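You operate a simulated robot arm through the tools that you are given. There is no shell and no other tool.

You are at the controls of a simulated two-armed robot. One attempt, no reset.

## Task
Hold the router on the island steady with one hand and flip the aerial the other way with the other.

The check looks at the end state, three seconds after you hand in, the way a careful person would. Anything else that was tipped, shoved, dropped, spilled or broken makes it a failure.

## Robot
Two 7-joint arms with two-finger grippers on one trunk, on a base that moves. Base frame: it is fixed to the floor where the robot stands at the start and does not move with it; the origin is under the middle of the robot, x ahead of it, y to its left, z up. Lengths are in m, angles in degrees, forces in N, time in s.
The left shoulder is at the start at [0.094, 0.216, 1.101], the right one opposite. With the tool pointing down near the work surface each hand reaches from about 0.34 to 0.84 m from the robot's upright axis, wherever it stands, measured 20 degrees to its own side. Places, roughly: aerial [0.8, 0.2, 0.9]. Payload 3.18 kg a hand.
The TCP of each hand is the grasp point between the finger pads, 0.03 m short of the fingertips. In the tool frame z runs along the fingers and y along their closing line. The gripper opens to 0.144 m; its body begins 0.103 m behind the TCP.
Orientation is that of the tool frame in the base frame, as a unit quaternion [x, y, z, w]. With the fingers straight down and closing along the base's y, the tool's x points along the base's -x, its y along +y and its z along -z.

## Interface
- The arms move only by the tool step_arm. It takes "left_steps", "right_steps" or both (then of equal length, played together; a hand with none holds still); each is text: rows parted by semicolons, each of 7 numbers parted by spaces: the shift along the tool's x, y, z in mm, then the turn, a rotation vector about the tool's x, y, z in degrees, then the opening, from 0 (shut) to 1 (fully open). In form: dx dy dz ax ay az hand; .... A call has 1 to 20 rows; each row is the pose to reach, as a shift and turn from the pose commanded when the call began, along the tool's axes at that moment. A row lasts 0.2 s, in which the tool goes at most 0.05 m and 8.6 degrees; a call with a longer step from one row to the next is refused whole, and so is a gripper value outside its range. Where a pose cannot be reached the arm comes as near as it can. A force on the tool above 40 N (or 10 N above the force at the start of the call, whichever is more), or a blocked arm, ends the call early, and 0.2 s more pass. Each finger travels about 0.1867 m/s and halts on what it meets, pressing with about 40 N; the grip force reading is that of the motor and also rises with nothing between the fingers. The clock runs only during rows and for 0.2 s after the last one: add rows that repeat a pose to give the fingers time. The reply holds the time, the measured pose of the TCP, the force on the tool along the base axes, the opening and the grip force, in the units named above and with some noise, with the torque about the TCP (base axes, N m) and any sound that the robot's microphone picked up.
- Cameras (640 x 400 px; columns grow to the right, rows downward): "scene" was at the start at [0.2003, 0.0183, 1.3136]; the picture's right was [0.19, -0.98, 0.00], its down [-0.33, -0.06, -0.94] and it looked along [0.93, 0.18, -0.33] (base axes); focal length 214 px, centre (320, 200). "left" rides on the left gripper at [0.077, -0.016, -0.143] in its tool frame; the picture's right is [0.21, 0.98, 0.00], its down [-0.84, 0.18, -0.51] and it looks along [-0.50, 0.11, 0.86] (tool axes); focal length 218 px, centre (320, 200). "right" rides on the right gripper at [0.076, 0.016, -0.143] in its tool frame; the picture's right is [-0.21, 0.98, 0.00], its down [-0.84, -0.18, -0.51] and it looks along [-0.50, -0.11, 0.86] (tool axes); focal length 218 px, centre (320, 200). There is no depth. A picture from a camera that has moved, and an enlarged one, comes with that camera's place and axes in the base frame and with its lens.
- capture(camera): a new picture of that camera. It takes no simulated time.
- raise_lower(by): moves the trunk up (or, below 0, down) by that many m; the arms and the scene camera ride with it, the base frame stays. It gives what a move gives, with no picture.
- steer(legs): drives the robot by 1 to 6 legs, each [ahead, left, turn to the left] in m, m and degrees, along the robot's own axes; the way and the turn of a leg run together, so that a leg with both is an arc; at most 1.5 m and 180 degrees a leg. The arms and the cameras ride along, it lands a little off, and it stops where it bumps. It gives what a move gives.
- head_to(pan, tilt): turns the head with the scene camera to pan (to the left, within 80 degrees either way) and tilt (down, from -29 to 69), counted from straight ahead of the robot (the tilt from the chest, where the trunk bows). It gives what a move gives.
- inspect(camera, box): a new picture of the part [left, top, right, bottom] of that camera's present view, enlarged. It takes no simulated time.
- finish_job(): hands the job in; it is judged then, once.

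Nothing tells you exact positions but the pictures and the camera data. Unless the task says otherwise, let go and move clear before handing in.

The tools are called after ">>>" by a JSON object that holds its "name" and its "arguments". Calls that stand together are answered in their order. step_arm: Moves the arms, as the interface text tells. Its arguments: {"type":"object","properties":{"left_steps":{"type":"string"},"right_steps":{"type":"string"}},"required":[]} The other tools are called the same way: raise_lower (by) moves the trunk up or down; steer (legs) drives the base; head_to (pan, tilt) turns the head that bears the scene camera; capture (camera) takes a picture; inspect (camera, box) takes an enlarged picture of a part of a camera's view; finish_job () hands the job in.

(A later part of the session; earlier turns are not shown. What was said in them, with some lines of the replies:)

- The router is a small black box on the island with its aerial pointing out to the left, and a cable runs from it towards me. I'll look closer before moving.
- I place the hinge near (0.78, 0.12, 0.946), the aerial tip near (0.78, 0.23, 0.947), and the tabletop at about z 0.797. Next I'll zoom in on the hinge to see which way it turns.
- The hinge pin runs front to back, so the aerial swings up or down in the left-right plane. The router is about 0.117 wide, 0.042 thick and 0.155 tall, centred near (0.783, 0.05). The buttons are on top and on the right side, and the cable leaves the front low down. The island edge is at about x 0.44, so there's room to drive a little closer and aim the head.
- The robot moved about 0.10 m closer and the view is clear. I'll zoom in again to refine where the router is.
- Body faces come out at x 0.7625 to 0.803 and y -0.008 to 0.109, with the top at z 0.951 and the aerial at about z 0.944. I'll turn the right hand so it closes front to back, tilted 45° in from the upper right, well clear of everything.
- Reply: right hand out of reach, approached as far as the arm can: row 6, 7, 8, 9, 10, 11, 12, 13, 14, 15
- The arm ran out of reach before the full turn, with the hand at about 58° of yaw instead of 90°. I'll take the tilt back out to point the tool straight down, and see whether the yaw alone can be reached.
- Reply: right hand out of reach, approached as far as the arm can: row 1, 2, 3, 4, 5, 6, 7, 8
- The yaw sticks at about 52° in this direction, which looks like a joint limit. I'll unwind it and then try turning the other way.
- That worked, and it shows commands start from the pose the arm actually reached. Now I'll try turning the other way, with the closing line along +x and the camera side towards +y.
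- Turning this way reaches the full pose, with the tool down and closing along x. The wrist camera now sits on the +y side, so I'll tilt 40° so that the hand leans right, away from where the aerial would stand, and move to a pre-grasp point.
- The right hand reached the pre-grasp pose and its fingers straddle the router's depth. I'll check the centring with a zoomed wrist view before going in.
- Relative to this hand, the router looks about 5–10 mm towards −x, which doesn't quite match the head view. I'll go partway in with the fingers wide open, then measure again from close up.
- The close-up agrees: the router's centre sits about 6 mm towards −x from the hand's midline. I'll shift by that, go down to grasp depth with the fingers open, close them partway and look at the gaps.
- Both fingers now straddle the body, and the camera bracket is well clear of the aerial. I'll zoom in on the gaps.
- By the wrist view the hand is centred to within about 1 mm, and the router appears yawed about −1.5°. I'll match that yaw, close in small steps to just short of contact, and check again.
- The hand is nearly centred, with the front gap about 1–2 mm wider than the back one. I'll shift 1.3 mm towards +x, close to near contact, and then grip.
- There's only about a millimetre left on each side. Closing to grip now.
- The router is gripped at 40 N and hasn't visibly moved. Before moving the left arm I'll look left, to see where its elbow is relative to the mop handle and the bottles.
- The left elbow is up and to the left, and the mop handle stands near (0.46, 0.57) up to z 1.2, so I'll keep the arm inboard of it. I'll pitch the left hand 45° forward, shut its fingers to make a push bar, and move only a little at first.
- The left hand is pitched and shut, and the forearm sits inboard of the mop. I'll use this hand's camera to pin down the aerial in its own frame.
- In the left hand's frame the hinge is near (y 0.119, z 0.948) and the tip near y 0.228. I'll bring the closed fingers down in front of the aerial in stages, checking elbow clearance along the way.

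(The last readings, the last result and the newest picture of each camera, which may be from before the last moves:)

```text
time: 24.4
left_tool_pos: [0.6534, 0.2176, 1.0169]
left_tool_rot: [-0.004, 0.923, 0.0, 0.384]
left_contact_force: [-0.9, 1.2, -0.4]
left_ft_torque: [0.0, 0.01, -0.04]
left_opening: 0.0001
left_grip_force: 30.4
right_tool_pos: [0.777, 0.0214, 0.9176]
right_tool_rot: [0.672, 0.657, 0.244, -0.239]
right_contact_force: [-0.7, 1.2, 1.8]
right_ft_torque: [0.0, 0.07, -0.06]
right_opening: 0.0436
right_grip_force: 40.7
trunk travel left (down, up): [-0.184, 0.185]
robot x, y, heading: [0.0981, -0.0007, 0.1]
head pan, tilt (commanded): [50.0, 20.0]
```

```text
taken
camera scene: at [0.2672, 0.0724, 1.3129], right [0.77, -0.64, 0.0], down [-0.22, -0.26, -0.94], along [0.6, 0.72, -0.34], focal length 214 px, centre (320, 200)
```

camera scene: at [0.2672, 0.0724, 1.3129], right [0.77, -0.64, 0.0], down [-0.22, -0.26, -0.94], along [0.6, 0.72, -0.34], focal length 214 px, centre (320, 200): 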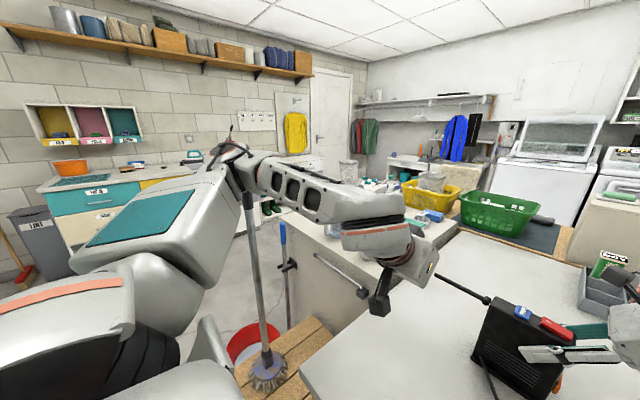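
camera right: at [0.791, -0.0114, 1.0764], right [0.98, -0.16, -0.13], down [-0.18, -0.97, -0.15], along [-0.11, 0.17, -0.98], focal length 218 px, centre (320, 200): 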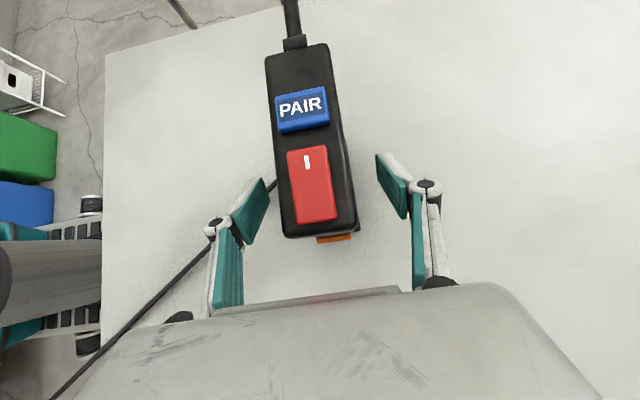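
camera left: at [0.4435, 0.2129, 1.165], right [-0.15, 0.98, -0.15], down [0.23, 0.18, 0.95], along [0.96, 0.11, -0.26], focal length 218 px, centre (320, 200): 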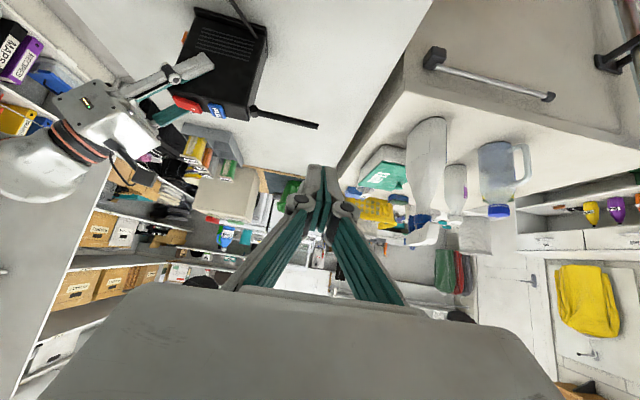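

The elbow is passing near the mop handle. Since reaching further forward straightens the arm and pulls the elbow inward, I'll go forward first with a slight left yaw, and only then down.

>>> {"name": "step_arm", "arguments": {"left_steps": "-17.7 0 17.7 -2.83 0 -2.83 0; -35.4 -4 35.4 -5.66 0 -5.66 0; -17.7 -6 60.1 -8.49 0 -8.49 0; -0.7 -8 85.5 -8.49 0 -8.49 0; 14.1 -10.6 108.9 -8.49 0 -8.49 0; 14.1 -10.6 108.9 -8.49 0 -8.49 0"}}

>>> {"name": "capture", "arguments": {"camera": "scene"}}

>>> {"name": "capture", "arguments": {"camera": "left"}}

```text
time: 25.9
left_tool_pos: [0.7169, 0.2071, 0.9286]
left_tool_rot: [-0.1, 0.919, 0.04, 0.38]
left_contact_force: [-0.5, -0.4, -0.3]
left_ft_torque: [0.0, 0.02, -0.03]
left_opening: 0.0
left_grip_force: 30.9
right_tool_pos: [0.7756, 0.021, 0.9184]
right_tool_rot: [0.672, 0.657, 0.245, -0.239]
right_contact_force: [-0.9, 0.2, 1.2]
right_ft_torque: [0.05, -0.05, -0.01]
right_opening: 0.0435
right_grip_force: 39.9
trunk travel left (down, up): [-0.184, 0.185]
robot x, y, heading: [0.0986, 0.0068, -0.0]
head pan, tilt (commanded): [50.0, 20.0]
```

```text
taken
camera scene: at [0.2672, 0.0723, 1.3129], right [0.77, -0.64, 0.0], down [-0.22, -0.26, -0.94], along [0.6, 0.72, -0.34], focal length 214 px, centre (320, 200)
```

scene: 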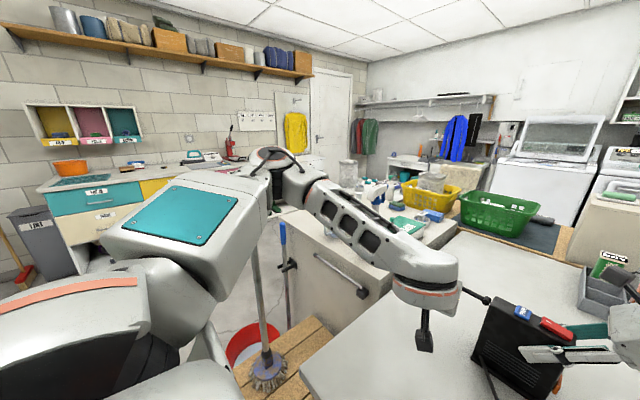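

```text
taken
camera left: at [0.5686, 0.159, 0.9743], right [-0.35, 0.92, -0.15], down [0.19, 0.23, 0.95], along [0.92, 0.31, -0.26], focal length 218 px, centre (320, 200)
```

left: 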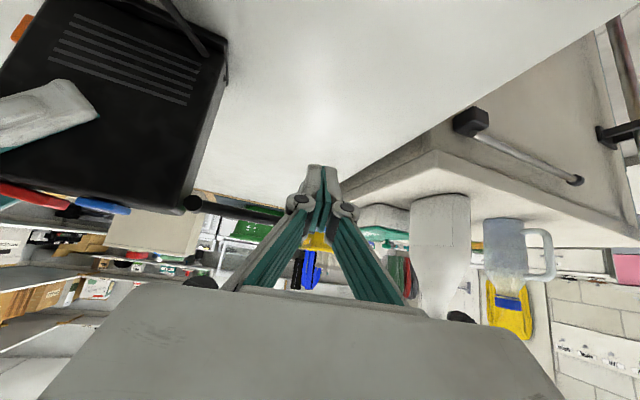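

The elbow has moved inward and the mop is undisturbed. The fingertips are in front of and below the aerial, so I'll slide them down and forward underneath it.

>>> {"name": "step_arm", "arguments": {"left_steps": "16.9 0 17 0 0 0 0; -0.4 -5.4 34.3 0 0 0 0; -17.7 -10.7 51.5 0 0 0 0; -17.7 -10.7 51.5 0 0 0 0"}}

>>> {"name": "head_to", "arguments": {"pan": 12, "tilt": 32}}

>>> {"name": "capture", "arguments": {"camera": "scene"}}

>>> {"name": "capture", "arguments": {"camera": "left"}}

```text
time: 26.9
left_tool_pos: [0.767, 0.2054, 0.9045]
left_tool_rot: [-0.099, 0.919, 0.039, 0.381]
left_contact_force: [0.9, 0.4, 0.0]
left_ft_torque: [0.02, 0.0, 0.0]
left_opening: 0.0
left_grip_force: 30.6
right_tool_pos: [0.7771, 0.0208, 0.9177]
right_tool_rot: [0.673, 0.656, 0.245, -0.239]
right_contact_force: [-0.8, -1.0, 1.1]
right_ft_torque: [-0.02, 0.03, -0.03]
right_opening: 0.0434
right_grip_force: 40.2
trunk travel left (down, up): [-0.184, 0.185]
robot x, y, heading: [0.0987, 0.0007, -0.0]
head pan, tilt (commanded): [50.0, 20.0]
```

```text
time: 27.9
left_tool_pos: [0.768, 0.2054, 0.9056]
left_tool_rot: [-0.1, 0.918, 0.041, 0.381]
left_contact_force: [-0.1, 0.2, 0.7]
left_ft_torque: [0.01, 0.01, 0.01]
left_opening: 0.0
left_grip_force: 30.1
right_tool_pos: [0.7764, 0.0211, 0.9173]
right_tool_rot: [0.672, 0.657, 0.244, -0.239]
right_contact_force: [-0.1, -0.5, 0.9]
right_ft_torque: [-0.04, 0.03, -0.01]
right_opening: 0.0432
right_grip_force: 40.1
trunk travel left (down, up): [-0.184, 0.185]
robot x, y, heading: [0.1001, -0.0039, 0.2]
head pan, tilt (commanded): [12.0, 32.0]
```

```text
taken
camera scene: at [0.295, 0.0197, 1.2937], right [0.21, -0.98, 0.0], down [-0.52, -0.11, -0.85], along [0.83, 0.18, -0.53], focal length 214 px, centre (320, 200)
```

scene: 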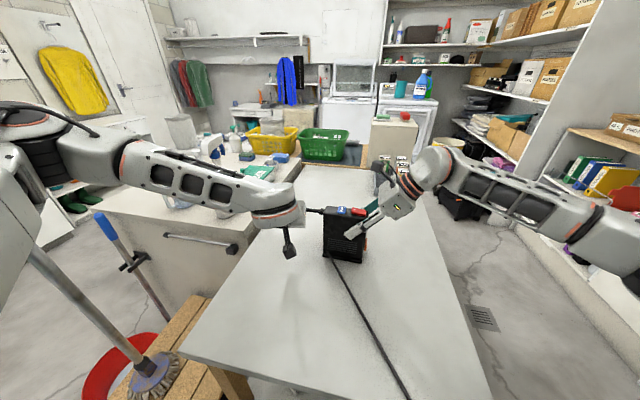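

```text
taken
camera left: at [0.6186, 0.1577, 0.9508], right [-0.35, 0.92, -0.15], down [0.19, 0.23, 0.95], along [0.92, 0.31, -0.26], focal length 218 px, centre (320, 200)
```

left: 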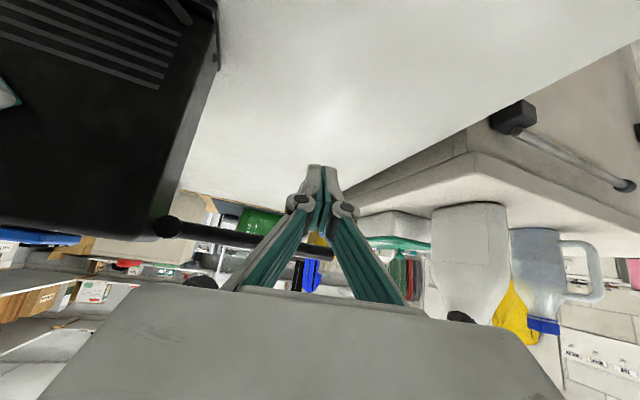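

The closed fingers are under the aerial and the right hand still holds the router firmly. I'll lift gently along an arc about the hinge for the first 20° and watch the force.

>>> {"name": "step_arm", "arguments": {"left_steps": "-10 0.3 -10 0 0 0 0; -19.5 0.6 -19.4 0 0 0 0; -24 0.5 -24 0 0 0 0; -28.5 0.4 -28.5 0 0 0 0; -33 -0.8 -33 0 0 0 0; -37 -2.1 -37.7 0 0 0 0; -37 -2.1 -37.7 0 0 0 0"}}

>>> {"name": "capture", "arguments": {"camera": "left"}}

>>> {"name": "inspect", "arguments": {"camera": "scene", "box": [240, 160, 440, 285]}}

```text
time: 29.5
left_tool_pos: [0.7674, 0.2039, 0.9586]
left_tool_rot: [-0.1, 0.919, 0.04, 0.38]
left_contact_force: [0.3, -0.1, 0.0]
left_ft_torque: [-0.01, 0.01, -0.02]
left_opening: 0.0
left_grip_force: 31.0
right_tool_pos: [0.7757, 0.0223, 0.9185]
right_tool_rot: [0.672, 0.658, 0.244, -0.239]
right_contact_force: [-0.2, -0.1, -0.2]
right_ft_torque: [-0.01, 0.0, -0.05]
right_opening: 0.0436
right_grip_force: 40.2
trunk travel left (down, up): [-0.184, 0.185]
robot x, y, heading: [0.1005, 0.0008, 0.2]
head pan, tilt (commanded): [12.0, 32.0]
```

```text
taken
camera left: at [0.6185, 0.1561, 1.0041], right [-0.35, 0.92, -0.15], down [0.19, 0.23, 0.95], along [0.92, 0.31, -0.26], focal length 218 px, centre (320, 200)
```

left: 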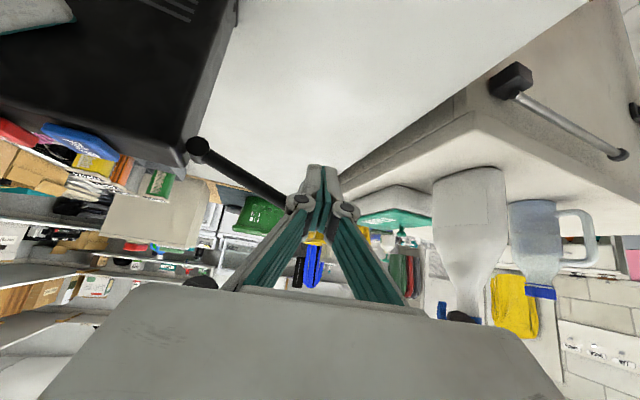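

```text
3.20 times, centred on (340, 222) of scene
camera zoom: at [0.2951, 0.0197, 1.2936], right [0.21, -0.98, 0.0], down [-0.52, -0.11, -0.85], along [0.83, 0.18, -0.53], focal length 686 px, centre (256, 128)
```

zoom: 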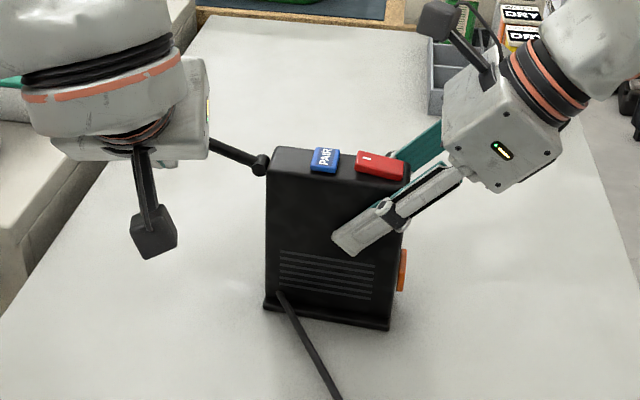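

The aerial is turning up smoothly with almost no force and the router is steady. I'll continue the arc to about 60°.

>>> {"name": "step_arm", "arguments": {"left_steps": "-3.9 -2.2 -4.5 0 0 0 0; -7.7 -4.5 -9.1 0 0 0 0; -11 -7.7 -13.5 0 0 0 0; -14.4 -10.9 -17.9 0 0 0 0; -17.2 -15 -21.9 0 0 0 0; -19.9 -19.1 -25.9 0 0 0 0; -22 -24 -29.5 0 0 0 0; -24 -28.8 -33 0 0 0 0; -24 -28.8 -33 0 0 0 0"}}

>>> {"name": "capture", "arguments": {"camera": "left"}}

>>> {"name": "inspect", "arguments": {"camera": "scene", "box": [240, 160, 440, 285]}}

```text
time: 31.5
left_tool_pos: [0.7692, 0.1766, 0.9971]
left_tool_rot: [-0.099, 0.919, 0.038, 0.381]
left_contact_force: [-0.2, 0.8, -0.6]
left_ft_torque: [-0.02, -0.01, 0.03]
left_opening: 0.0
left_grip_force: 30.6
right_tool_pos: [0.7762, 0.0211, 0.9166]
right_tool_rot: [0.671, 0.657, 0.244, -0.239]
right_contact_force: [-0.4, -0.3, -0.3]
right_ft_torque: [-0.03, -0.02, 0.02]
right_opening: 0.0434
right_grip_force: 40.1
trunk travel left (down, up): [-0.184, 0.185]
robot x, y, heading: [0.0983, 0.003, 0.2]
head pan, tilt (commanded): [12.0, 32.0]
```

```text
taken
camera left: at [0.6194, 0.1275, 1.0436], right [-0.35, 0.92, -0.15], down [0.19, 0.23, 0.95], along [0.92, 0.31, -0.26], focal length 218 px, centre (320, 200)
```

left: 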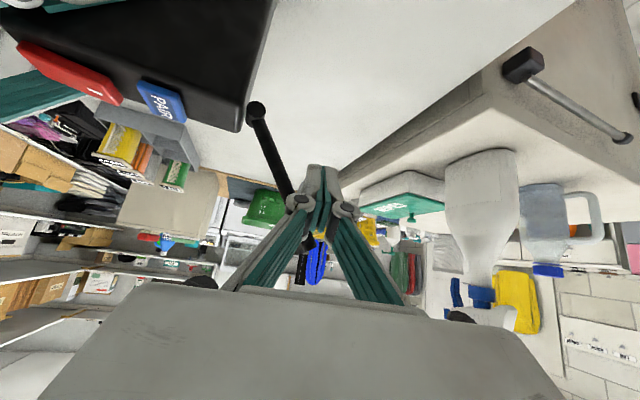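

```text
3.20 times, centred on (340, 222) of scene
camera zoom: at [0.2951, 0.0197, 1.2936], right [0.21, -0.98, 0.0], down [-0.52, -0.11, -0.85], along [0.83, 0.18, -0.53], focal length 686 px, centre (256, 128)
```

zoom: 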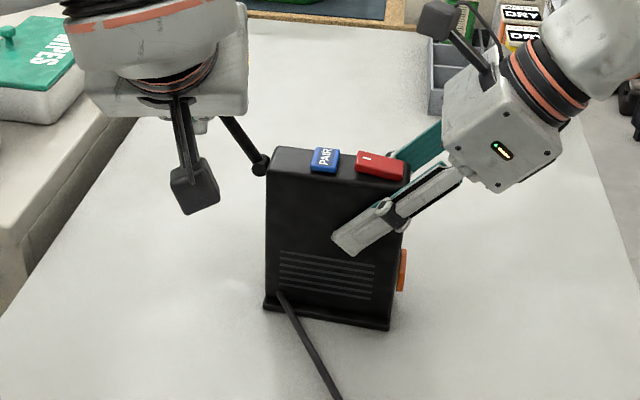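

About 58° now, still moving freely. I'll go on to upright and watch for a stop.

>>> {"name": "step_arm", "arguments": {"left_steps": "-1.4 -5.4 -3 0 0 0 0; -2.7 -10.8 -6.1 0 0 0 0; -3.2 -16.8 -8.5 0 0 0 0; -3.7 -22.7 -10.8 0 0 0 0; -3.5 -28.9 -12.5 0 0 0 0; -3.2 -35 -14.1 0 0 0 0; -3.2 -35 -14.1 0 0 0 0"}}

>>> {"name": "capture", "arguments": {"camera": "left"}}

>>> {"name": "inspect", "arguments": {"camera": "scene", "box": [240, 130, 440, 255]}}

```text
time: 33.1
left_tool_pos: [0.7664, 0.1379, 1.0118]
left_tool_rot: [-0.1, 0.918, 0.04, 0.381]
left_contact_force: [-0.5, -0.4, 0.2]
left_ft_torque: [-0.01, 0.0, -0.03]
left_opening: 0.0
left_grip_force: 30.7
right_tool_pos: [0.7758, 0.0213, 0.9181]
right_tool_rot: [0.672, 0.657, 0.244, -0.239]
right_contact_force: [-0.5, 0.2, 0.2]
right_ft_torque: [-0.02, -0.03, -0.02]
right_opening: 0.0436
right_grip_force: 40.0
trunk travel left (down, up): [-0.184, 0.185]
robot x, y, heading: [0.0985, -0.0015, 0.2]
head pan, tilt (commanded): [12.0, 32.0]
```

```text
taken
camera left: at [0.6176, 0.0903, 1.0574], right [-0.35, 0.92, -0.15], down [0.19, 0.23, 0.95], along [0.92, 0.31, -0.26], focal length 218 px, centre (320, 200)
```

left: 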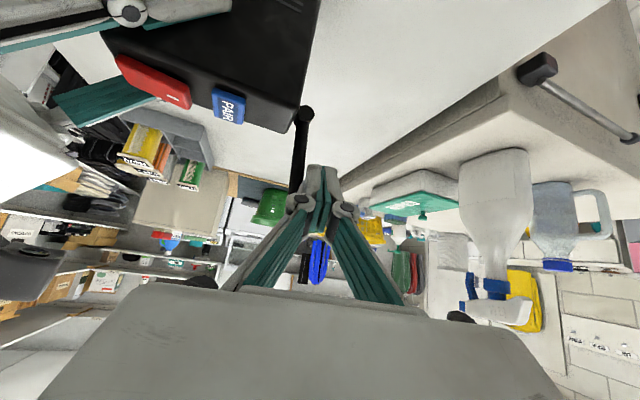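

```text
3.20 times, centred on (340, 192) of scene
camera zoom: at [0.2951, 0.0196, 1.2936], right [0.21, -0.98, 0.0], down [-0.52, -0.11, -0.85], along [0.83, 0.18, -0.53], focal length 686 px, centre (256, 224)
```

zoom: 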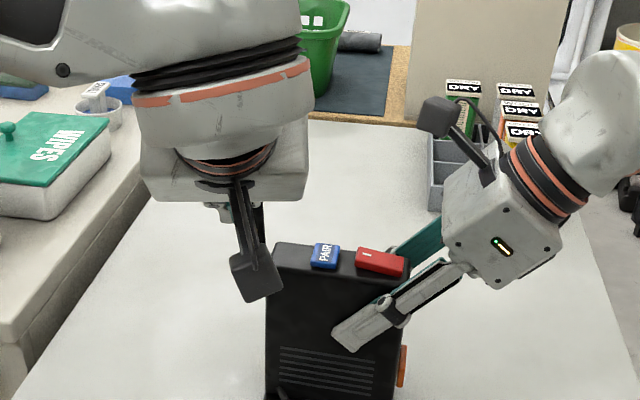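

The aerial is close to vertical, about 88°, and I've felt no stop yet. I'll creep on in small steps to find the hinge's end, watching for any force.

>>> {"name": "step_arm", "arguments": {"left_steps": "0.3 -2 -0.3 0 0 0 0; 0.6 -4 -0.6 0 0 0 0; 0.6 -4 -0.6 0 0 0 0"}}

>>> {"name": "capture", "arguments": {"camera": "left"}}

```text
time: 33.9
left_tool_pos: [0.7679, 0.1355, 1.0108]
left_tool_rot: [-0.1, 0.918, 0.04, 0.381]
left_contact_force: [-0.8, 0.2, 0.4]
left_ft_torque: [-0.02, 0.03, -0.04]
left_opening: 0.0001
left_grip_force: 30.7
right_tool_pos: [0.7758, 0.0197, 0.9173]
right_tool_rot: [0.672, 0.656, 0.245, -0.239]
right_contact_force: [-0.1, -0.6, 0.2]
right_ft_torque: [-0.04, 0.06, -0.08]
right_opening: 0.0434
right_grip_force: 39.9
trunk travel left (down, up): [-0.184, 0.185]
robot x, y, heading: [0.0965, -0.0002, 0.1]
head pan, tilt (commanded): [12.0, 32.0]
```

```text
taken
camera left: at [0.6178, 0.0869, 1.0572], right [-0.35, 0.92, -0.15], down [0.19, 0.23, 0.95], along [0.92, 0.31, -0.26], focal length 218 px, centre (320, 200)
```

left: 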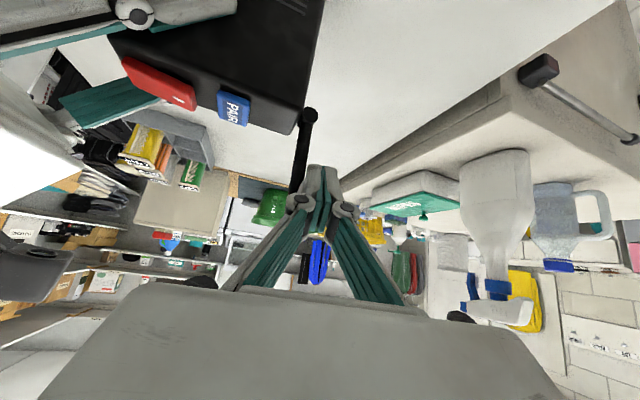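

Still no resistance. I'll keep going in small steps.

>>> {"name": "step_arm", "arguments": {"left_steps": "0.3 -2 -0.3 0 0 0 0; 0.6 -4 -0.6 0 0 0 0; 0.9 -6 -0.9 0 0 0 0; 1.2 -8 -1.2 0 0 0 0; 1.2 -8 -1.2 0 0 0 0"}}

>>> {"name": "capture", "arguments": {"camera": "left"}}

>>> {"name": "inspect", "arguments": {"camera": "scene", "box": [240, 130, 440, 255]}}

```text
time: 35.1
left_tool_pos: [0.7685, 0.1291, 1.0114]
left_tool_rot: [-0.102, 0.918, 0.041, 0.381]
left_contact_force: [-2.6, 19.7, 4.3]
left_ft_torque: [0.26, 0.0, 0.17]
left_opening: 0.0001
left_grip_force: 30.1
right_tool_pos: [0.7778, 0.0195, 0.9175]
right_tool_rot: [0.673, 0.656, 0.245, -0.237]
right_contact_force: [3.2, -19.2, 1.8]
right_ft_torque: [0.67, 0.03, -0.35]
right_opening: 0.0438
right_grip_force: 40.1
trunk travel left (down, up): [-0.184, 0.185]
robot x, y, heading: [0.1022, 0.0025, -0.1]
head pan, tilt (commanded): [12.0, 32.0]
```

```text
taken
camera left: at [0.6191, 0.0796, 1.0577], right [-0.36, 0.92, -0.15], down [0.19, 0.23, 0.95], along [0.91, 0.31, -0.26], focal length 218 px, centre (320, 200)
```

left: 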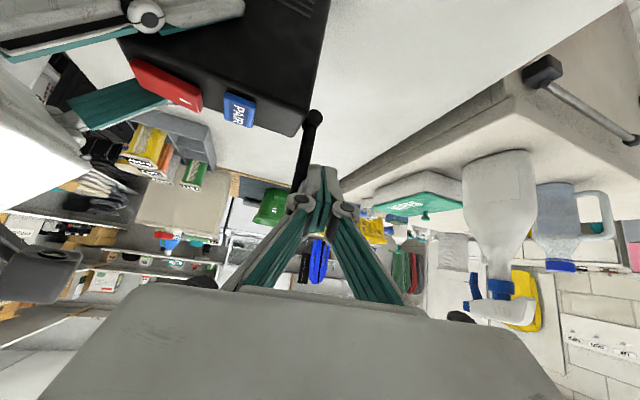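

```text
3.20 times, centred on (340, 192) of scene
camera zoom: at [0.2945, 0.0197, 1.2939], right [0.21, -0.98, 0.0], down [-0.52, -0.11, -0.85], along [0.83, 0.18, -0.53], focal length 686 px, centre (256, 224)
```

zoom: 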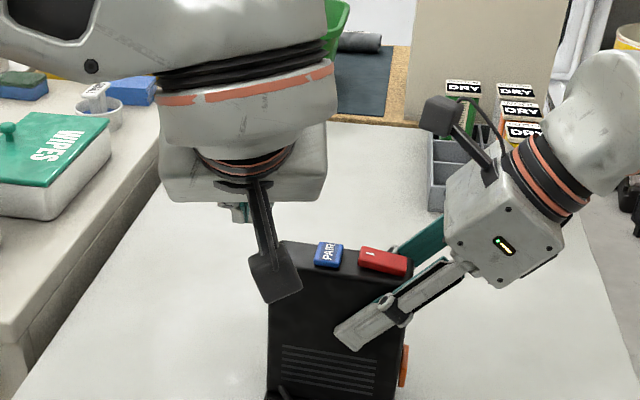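

The force jumped to about 20 N on both hands, so the hinge is at its end stop with the aerial upright. I'll back the left hand off to the left and check that the aerial stays.

>>> {"name": "step_arm", "arguments": {"left_steps": "-0.8 4.9 0.8 0 0 0 0; -1.5 9.8 1.5 0 0 0 0; -3.1 19.6 3 0 0 0 0; -4.6 29.3 4.5 0 0 0 0; -7.7 48.9 7.5 0 0 0 0; -7.7 48.9 7.5 0 0 0 0"}}

>>> {"name": "capture", "arguments": {"camera": "left"}}

>>> {"name": "inspect", "arguments": {"camera": "scene", "box": [240, 130, 440, 255]}}

>>> {"name": "capture", "arguments": {"camera": "right"}}

```text
time: 36.5
left_tool_pos: [0.7679, 0.1777, 1.012]
left_tool_rot: [-0.1, 0.918, 0.039, 0.381]
left_contact_force: [0.3, -0.4, -0.5]
left_ft_torque: [-0.01, 0.04, 0.02]
left_opening: 0.0001
left_grip_force: 30.7
right_tool_pos: [0.7764, 0.0221, 0.9179]
right_tool_rot: [0.672, 0.657, 0.245, -0.24]
right_contact_force: [-1.5, 1.3, 3.9]
right_ft_torque: [-0.21, 0.02, 0.0]
right_opening: 0.0436
right_grip_force: 40.0
trunk travel left (down, up): [-0.184, 0.185]
robot x, y, heading: [0.0998, 0.0038, 0.3]
head pan, tilt (commanded): [12.0, 32.0]
```

```text
taken
camera left: at [0.6193, 0.1299, 1.0572], right [-0.35, 0.92, -0.15], down [0.19, 0.23, 0.95], along [0.92, 0.31, -0.26], focal length 218 px, centre (320, 200)
```

left: 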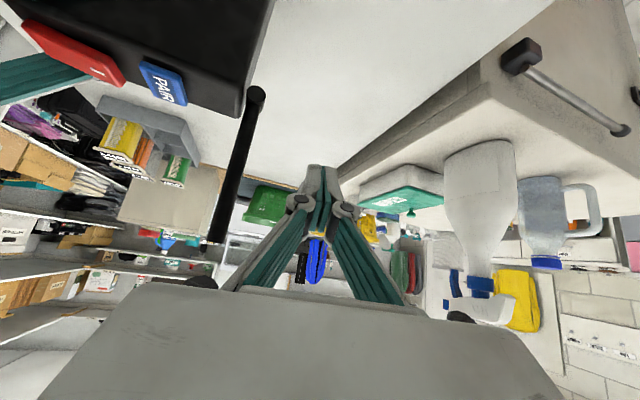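

```text
3.20 times, centred on (340, 192) of scene
camera zoom: at [0.2946, 0.0197, 1.2937], right [0.21, -0.98, 0.0], down [-0.52, -0.11, -0.85], along [0.83, 0.18, -0.53], focal length 686 px, centre (256, 224)
```

zoom: 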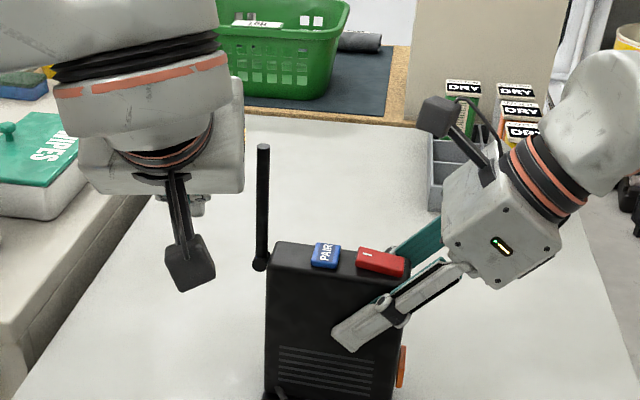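

```text
taken
camera right: at [0.7902, -0.0114, 1.0767], right [0.97, -0.18, -0.13], down [-0.2, -0.97, -0.15], along [-0.1, 0.18, -0.98], focal length 218 px, centre (320, 200)
```

right: 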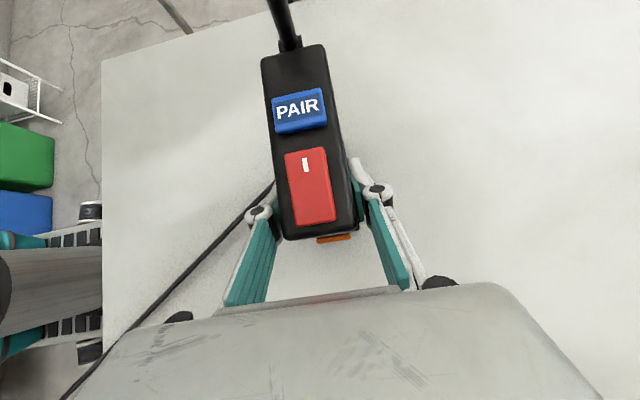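

The aerial now stands upright at 90° and stays there. I'll move the left hand back out of the way, then ease the right hand's grip open in small steps.

>>> {"name": "step_arm", "arguments": {"left_steps": "2.5 12.8 -13.8 0 0 0 0; 5 25.6 -27.7 0 0 0 0; 7.4 38.3 -41.5 0 0 0 0; 9.9 51.1 -55.4 0 0 0 0; 12.4 63.9 -69.2 0 0 0 0; 12.4 63.9 -69.2 0 0 0 0"}}

>>> {"name": "step_arm", "arguments": {"right_steps": "0 0 0 0 0 0 0.28; 0 0 0 0 0 0 0.3; 0 0 0 0 0 0 0.31; 0 0 0 0 0 0 0.33; 0 0 0 0 0 0 0.36; 0 0 0 0 0 0 0.4; 0 0 0 0 0 0 0.4"}}

>>> {"name": "inspect", "arguments": {"camera": "scene", "box": [240, 130, 440, 255]}}

>>> {"name": "capture", "arguments": {"camera": "right"}}

```text
time: 37.9
left_tool_pos: [0.6974, 0.2282, 1.0514]
left_tool_rot: [-0.1, 0.919, 0.039, 0.38]
left_contact_force: [0.1, 0.3, -0.1]
left_ft_torque: [-0.01, -0.01, 0.02]
left_opening: 0.0001
left_grip_force: 30.6
right_tool_pos: [0.776, 0.0206, 0.9183]
right_tool_rot: [0.672, 0.658, 0.243, -0.239]
right_contact_force: [-1.3, 1.9, 2.4]
right_ft_torque: [-0.26, 0.0, -0.04]
right_opening: 0.0434
right_grip_force: 40.1
trunk travel left (down, up): [-0.184, 0.185]
robot x, y, heading: [0.0984, -0.0012, -0.1]
head pan, tilt (commanded): [12.0, 32.0]
```

```text
time: 39.5
left_tool_pos: [0.698, 0.2282, 1.0502]
left_tool_rot: [-0.1, 0.918, 0.04, 0.381]
left_contact_force: [-1.0, 0.7, -0.4]
left_ft_torque: [0.03, -0.01, 0.02]
left_opening: 0.0
left_grip_force: 31.3
right_tool_pos: [0.7753, 0.0217, 0.9178]
right_tool_rot: [0.672, 0.657, 0.245, -0.24]
right_contact_force: [-0.2, 0.5, 0.4]
right_ft_torque: [0.01, 0.0, 0.02]
right_opening: 0.0574
right_grip_force: 0.1
trunk travel left (down, up): [-0.184, 0.185]
robot x, y, heading: [0.0974, 0.001, 0.1]
head pan, tilt (commanded): [12.0, 32.0]
```

```text
3.20 times, centred on (340, 192) of scene
camera zoom: at [0.2951, 0.0197, 1.2936], right [0.21, -0.98, 0.0], down [-0.52, -0.11, -0.85], along [0.83, 0.18, -0.53], focal length 686 px, centre (256, 224)
```

zoom: 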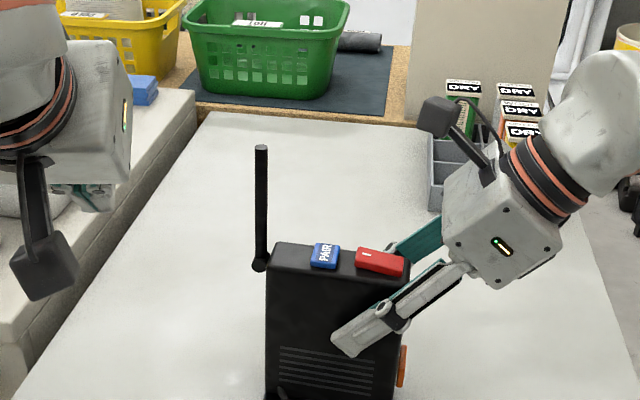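

```text
taken
camera right: at [0.7908, -0.0116, 1.0762], right [0.97, -0.18, -0.13], down [-0.2, -0.97, -0.15], along [-0.1, 0.18, -0.98], focal length 218 px, centre (320, 200)
```

right: 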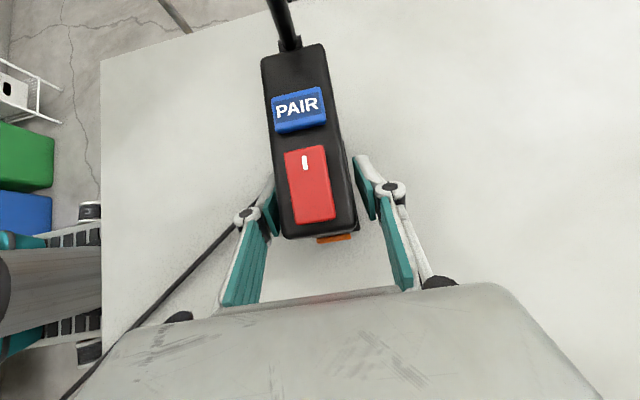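

The grip is released, and the router and upright aerial are both steady. I'll open wider and withdraw the right hand along its approach line.

>>> {"name": "step_arm", "arguments": {"right_steps": "0 0 0 0 0 0 0.55; 0 0 0 0 0 0 0.7; 0 0 -15 0 0 0 0.7; 0 0 -40 0 0 0 0.7; 0 0 -70 0 0 0 0.7; 0 0 -100 0 0 0 0.7; 0 0 -135 0 0 0 0.7; 0 0 -170 0 0 0 0.7; 0 0 -200 0 0 0 0.7; 0 0 -200 0 0 0 0.7"}}

>>> {"name": "capture", "arguments": {"camera": "scene"}}

>>> {"name": "inspect", "arguments": {"camera": "scene", "box": [280, 160, 420, 270]}}

>>> {"name": "capture", "arguments": {"camera": "right"}}

```text
time: 41.7
left_tool_pos: [0.6972, 0.2277, 1.0519]
left_tool_rot: [-0.1, 0.918, 0.04, 0.381]
left_contact_force: [0.2, 0.4, -0.4]
left_ft_torque: [0.0, 0.02, 0.01]
left_opening: 0.0
left_grip_force: 30.5
right_tool_pos: [0.7746, -0.1061, 1.0699]
right_tool_rot: [0.672, 0.657, 0.244, -0.239]
right_contact_force: [1.1, 0.1, -0.4]
right_ft_torque: [0.02, 0.01, 0.04]
right_opening: 0.1011
right_grip_force: 0.0
trunk travel left (down, up): [-0.184, 0.185]
robot x, y, heading: [0.0983, -0.0015, 0.3]
head pan, tilt (commanded): [12.0, 32.0]
```

```text
taken
camera scene: at [0.2955, 0.0199, 1.2935], right [0.21, -0.98, 0.0], down [-0.52, -0.11, -0.85], along [0.83, 0.18, -0.53], focal length 214 px, centre (320, 200)
```

scene: 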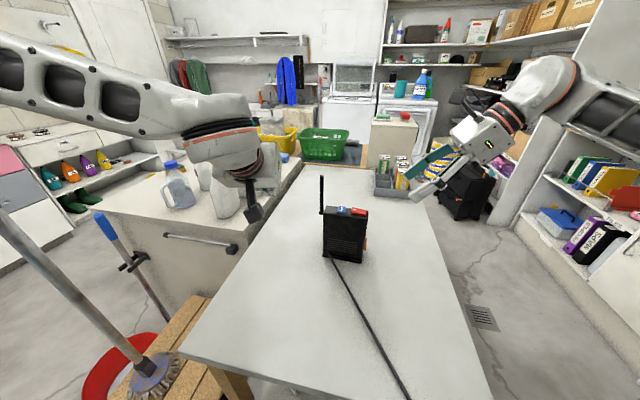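

```text
3.64 times, centred on (350, 215) of scene
camera zoom: at [0.2955, 0.0199, 1.2935], right [0.21, -0.98, 0.0], down [-0.52, -0.11, -0.85], along [0.83, 0.18, -0.53], focal length 780 px, centre (211, 146)
```

zoom: 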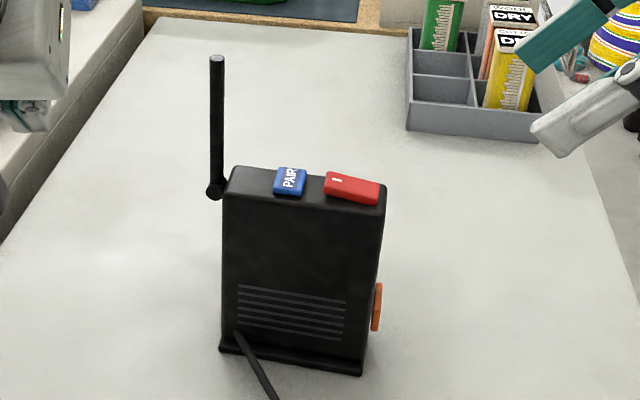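

```text
taken
camera right: at [0.7889, -0.1397, 1.2285], right [0.97, -0.18, -0.14], down [-0.2, -0.97, -0.15], along [-0.1, 0.18, -0.98], focal length 218 px, centre (320, 200)
```

right: 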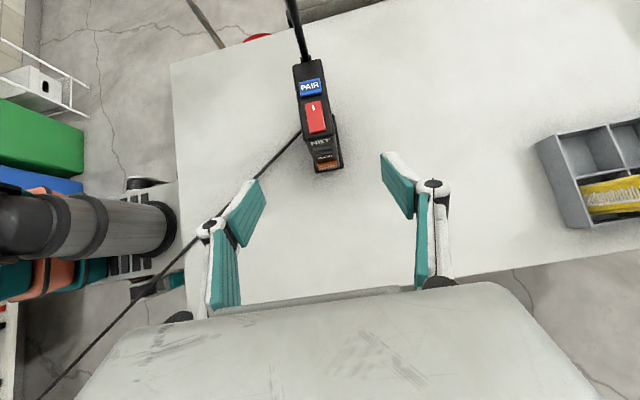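

Both hands are clear, the router hasn't shifted (its base corners are within 1 mm of where they were) and the aerial is upright. I'll look left to make sure the mop and bottles are untouched.

>>> {"name": "head_to", "arguments": {"pan": 50, "tilt": 20}}

>>> {"name": "capture", "arguments": {"camera": "scene"}}

>>> {"name": "capture", "arguments": {"camera": "left"}}

```text
time: 42.7
left_tool_pos: [0.6988, 0.2276, 1.0515]
left_tool_rot: [-0.1, 0.918, 0.04, 0.381]
left_contact_force: [-0.6, -0.1, -0.1]
left_ft_torque: [0.04, 0.03, -0.03]
left_opening: 0.0001
left_grip_force: 30.6
right_tool_pos: [0.774, -0.1075, 1.0701]
right_tool_rot: [0.672, 0.657, 0.245, -0.239]
right_contact_force: [0.6, 0.1, 0.3]
right_ft_torque: [0.01, 0.01, 0.01]
right_opening: 0.1008
right_grip_force: 0.1
trunk travel left (down, up): [-0.184, 0.185]
robot x, y, heading: [0.0972, 0.0018, 0.0]
head pan, tilt (commanded): [50.0, 20.0]
```

```text
taken
camera scene: at [0.2673, 0.0723, 1.3128], right [0.77, -0.64, 0.0], down [-0.22, -0.26, -0.94], along [0.6, 0.72, -0.34], focal length 214 px, centre (320, 200)
```

scene: 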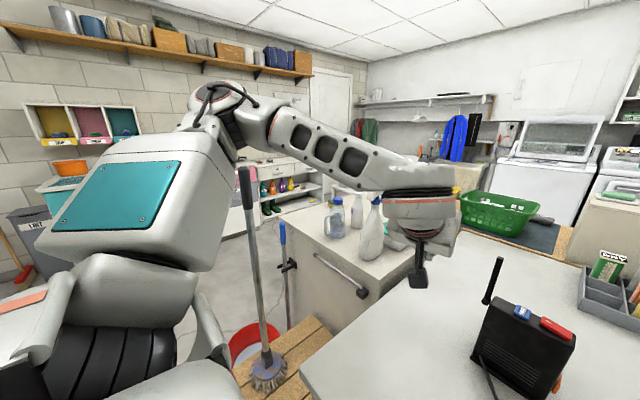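

```text
taken
camera left: at [0.5487, 0.1787, 1.0972], right [-0.35, 0.92, -0.15], down [0.19, 0.23, 0.95], along [0.92, 0.31, -0.26], focal length 218 px, centre (320, 200)
```

left: 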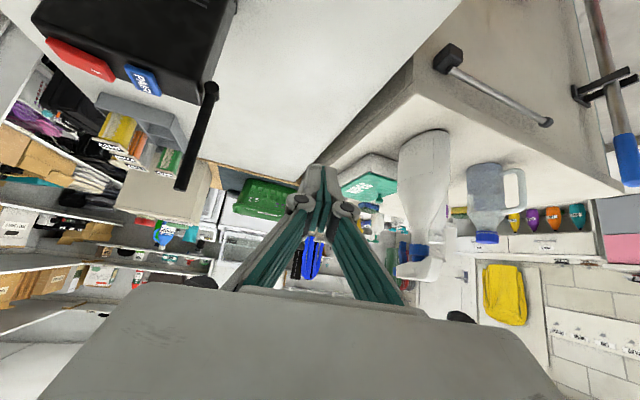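

The mop, bottles and everything else look the same as before. The router stands where it was with its aerial upright at the far end of its hinge, and both hands are clear, so I'm handing in.

>>> {"name": "finish_job", "arguments": {}}

```text
The job is handed in.
```

The router's aerial is now flipped from lying out to the left to standing straight up. I took "the other way" to mean the opposite end of the hinge's travel.

- **Hold:** the right hand gripped the router front and back, clear of its buttons and cable. It stayed put while the left hand pushed the aerial up.
- **End stop:** the aerial moved freely until it was upright. There it met a firm stop at about 20 N, so I backed off, and it stayed up on its own.
- **After letting go:** the router's base corners are within about 1 mm of where they started. The mop and bottles look undisturbed in the last pictures.

Both hands had let go and were clear of the router when I handed in.
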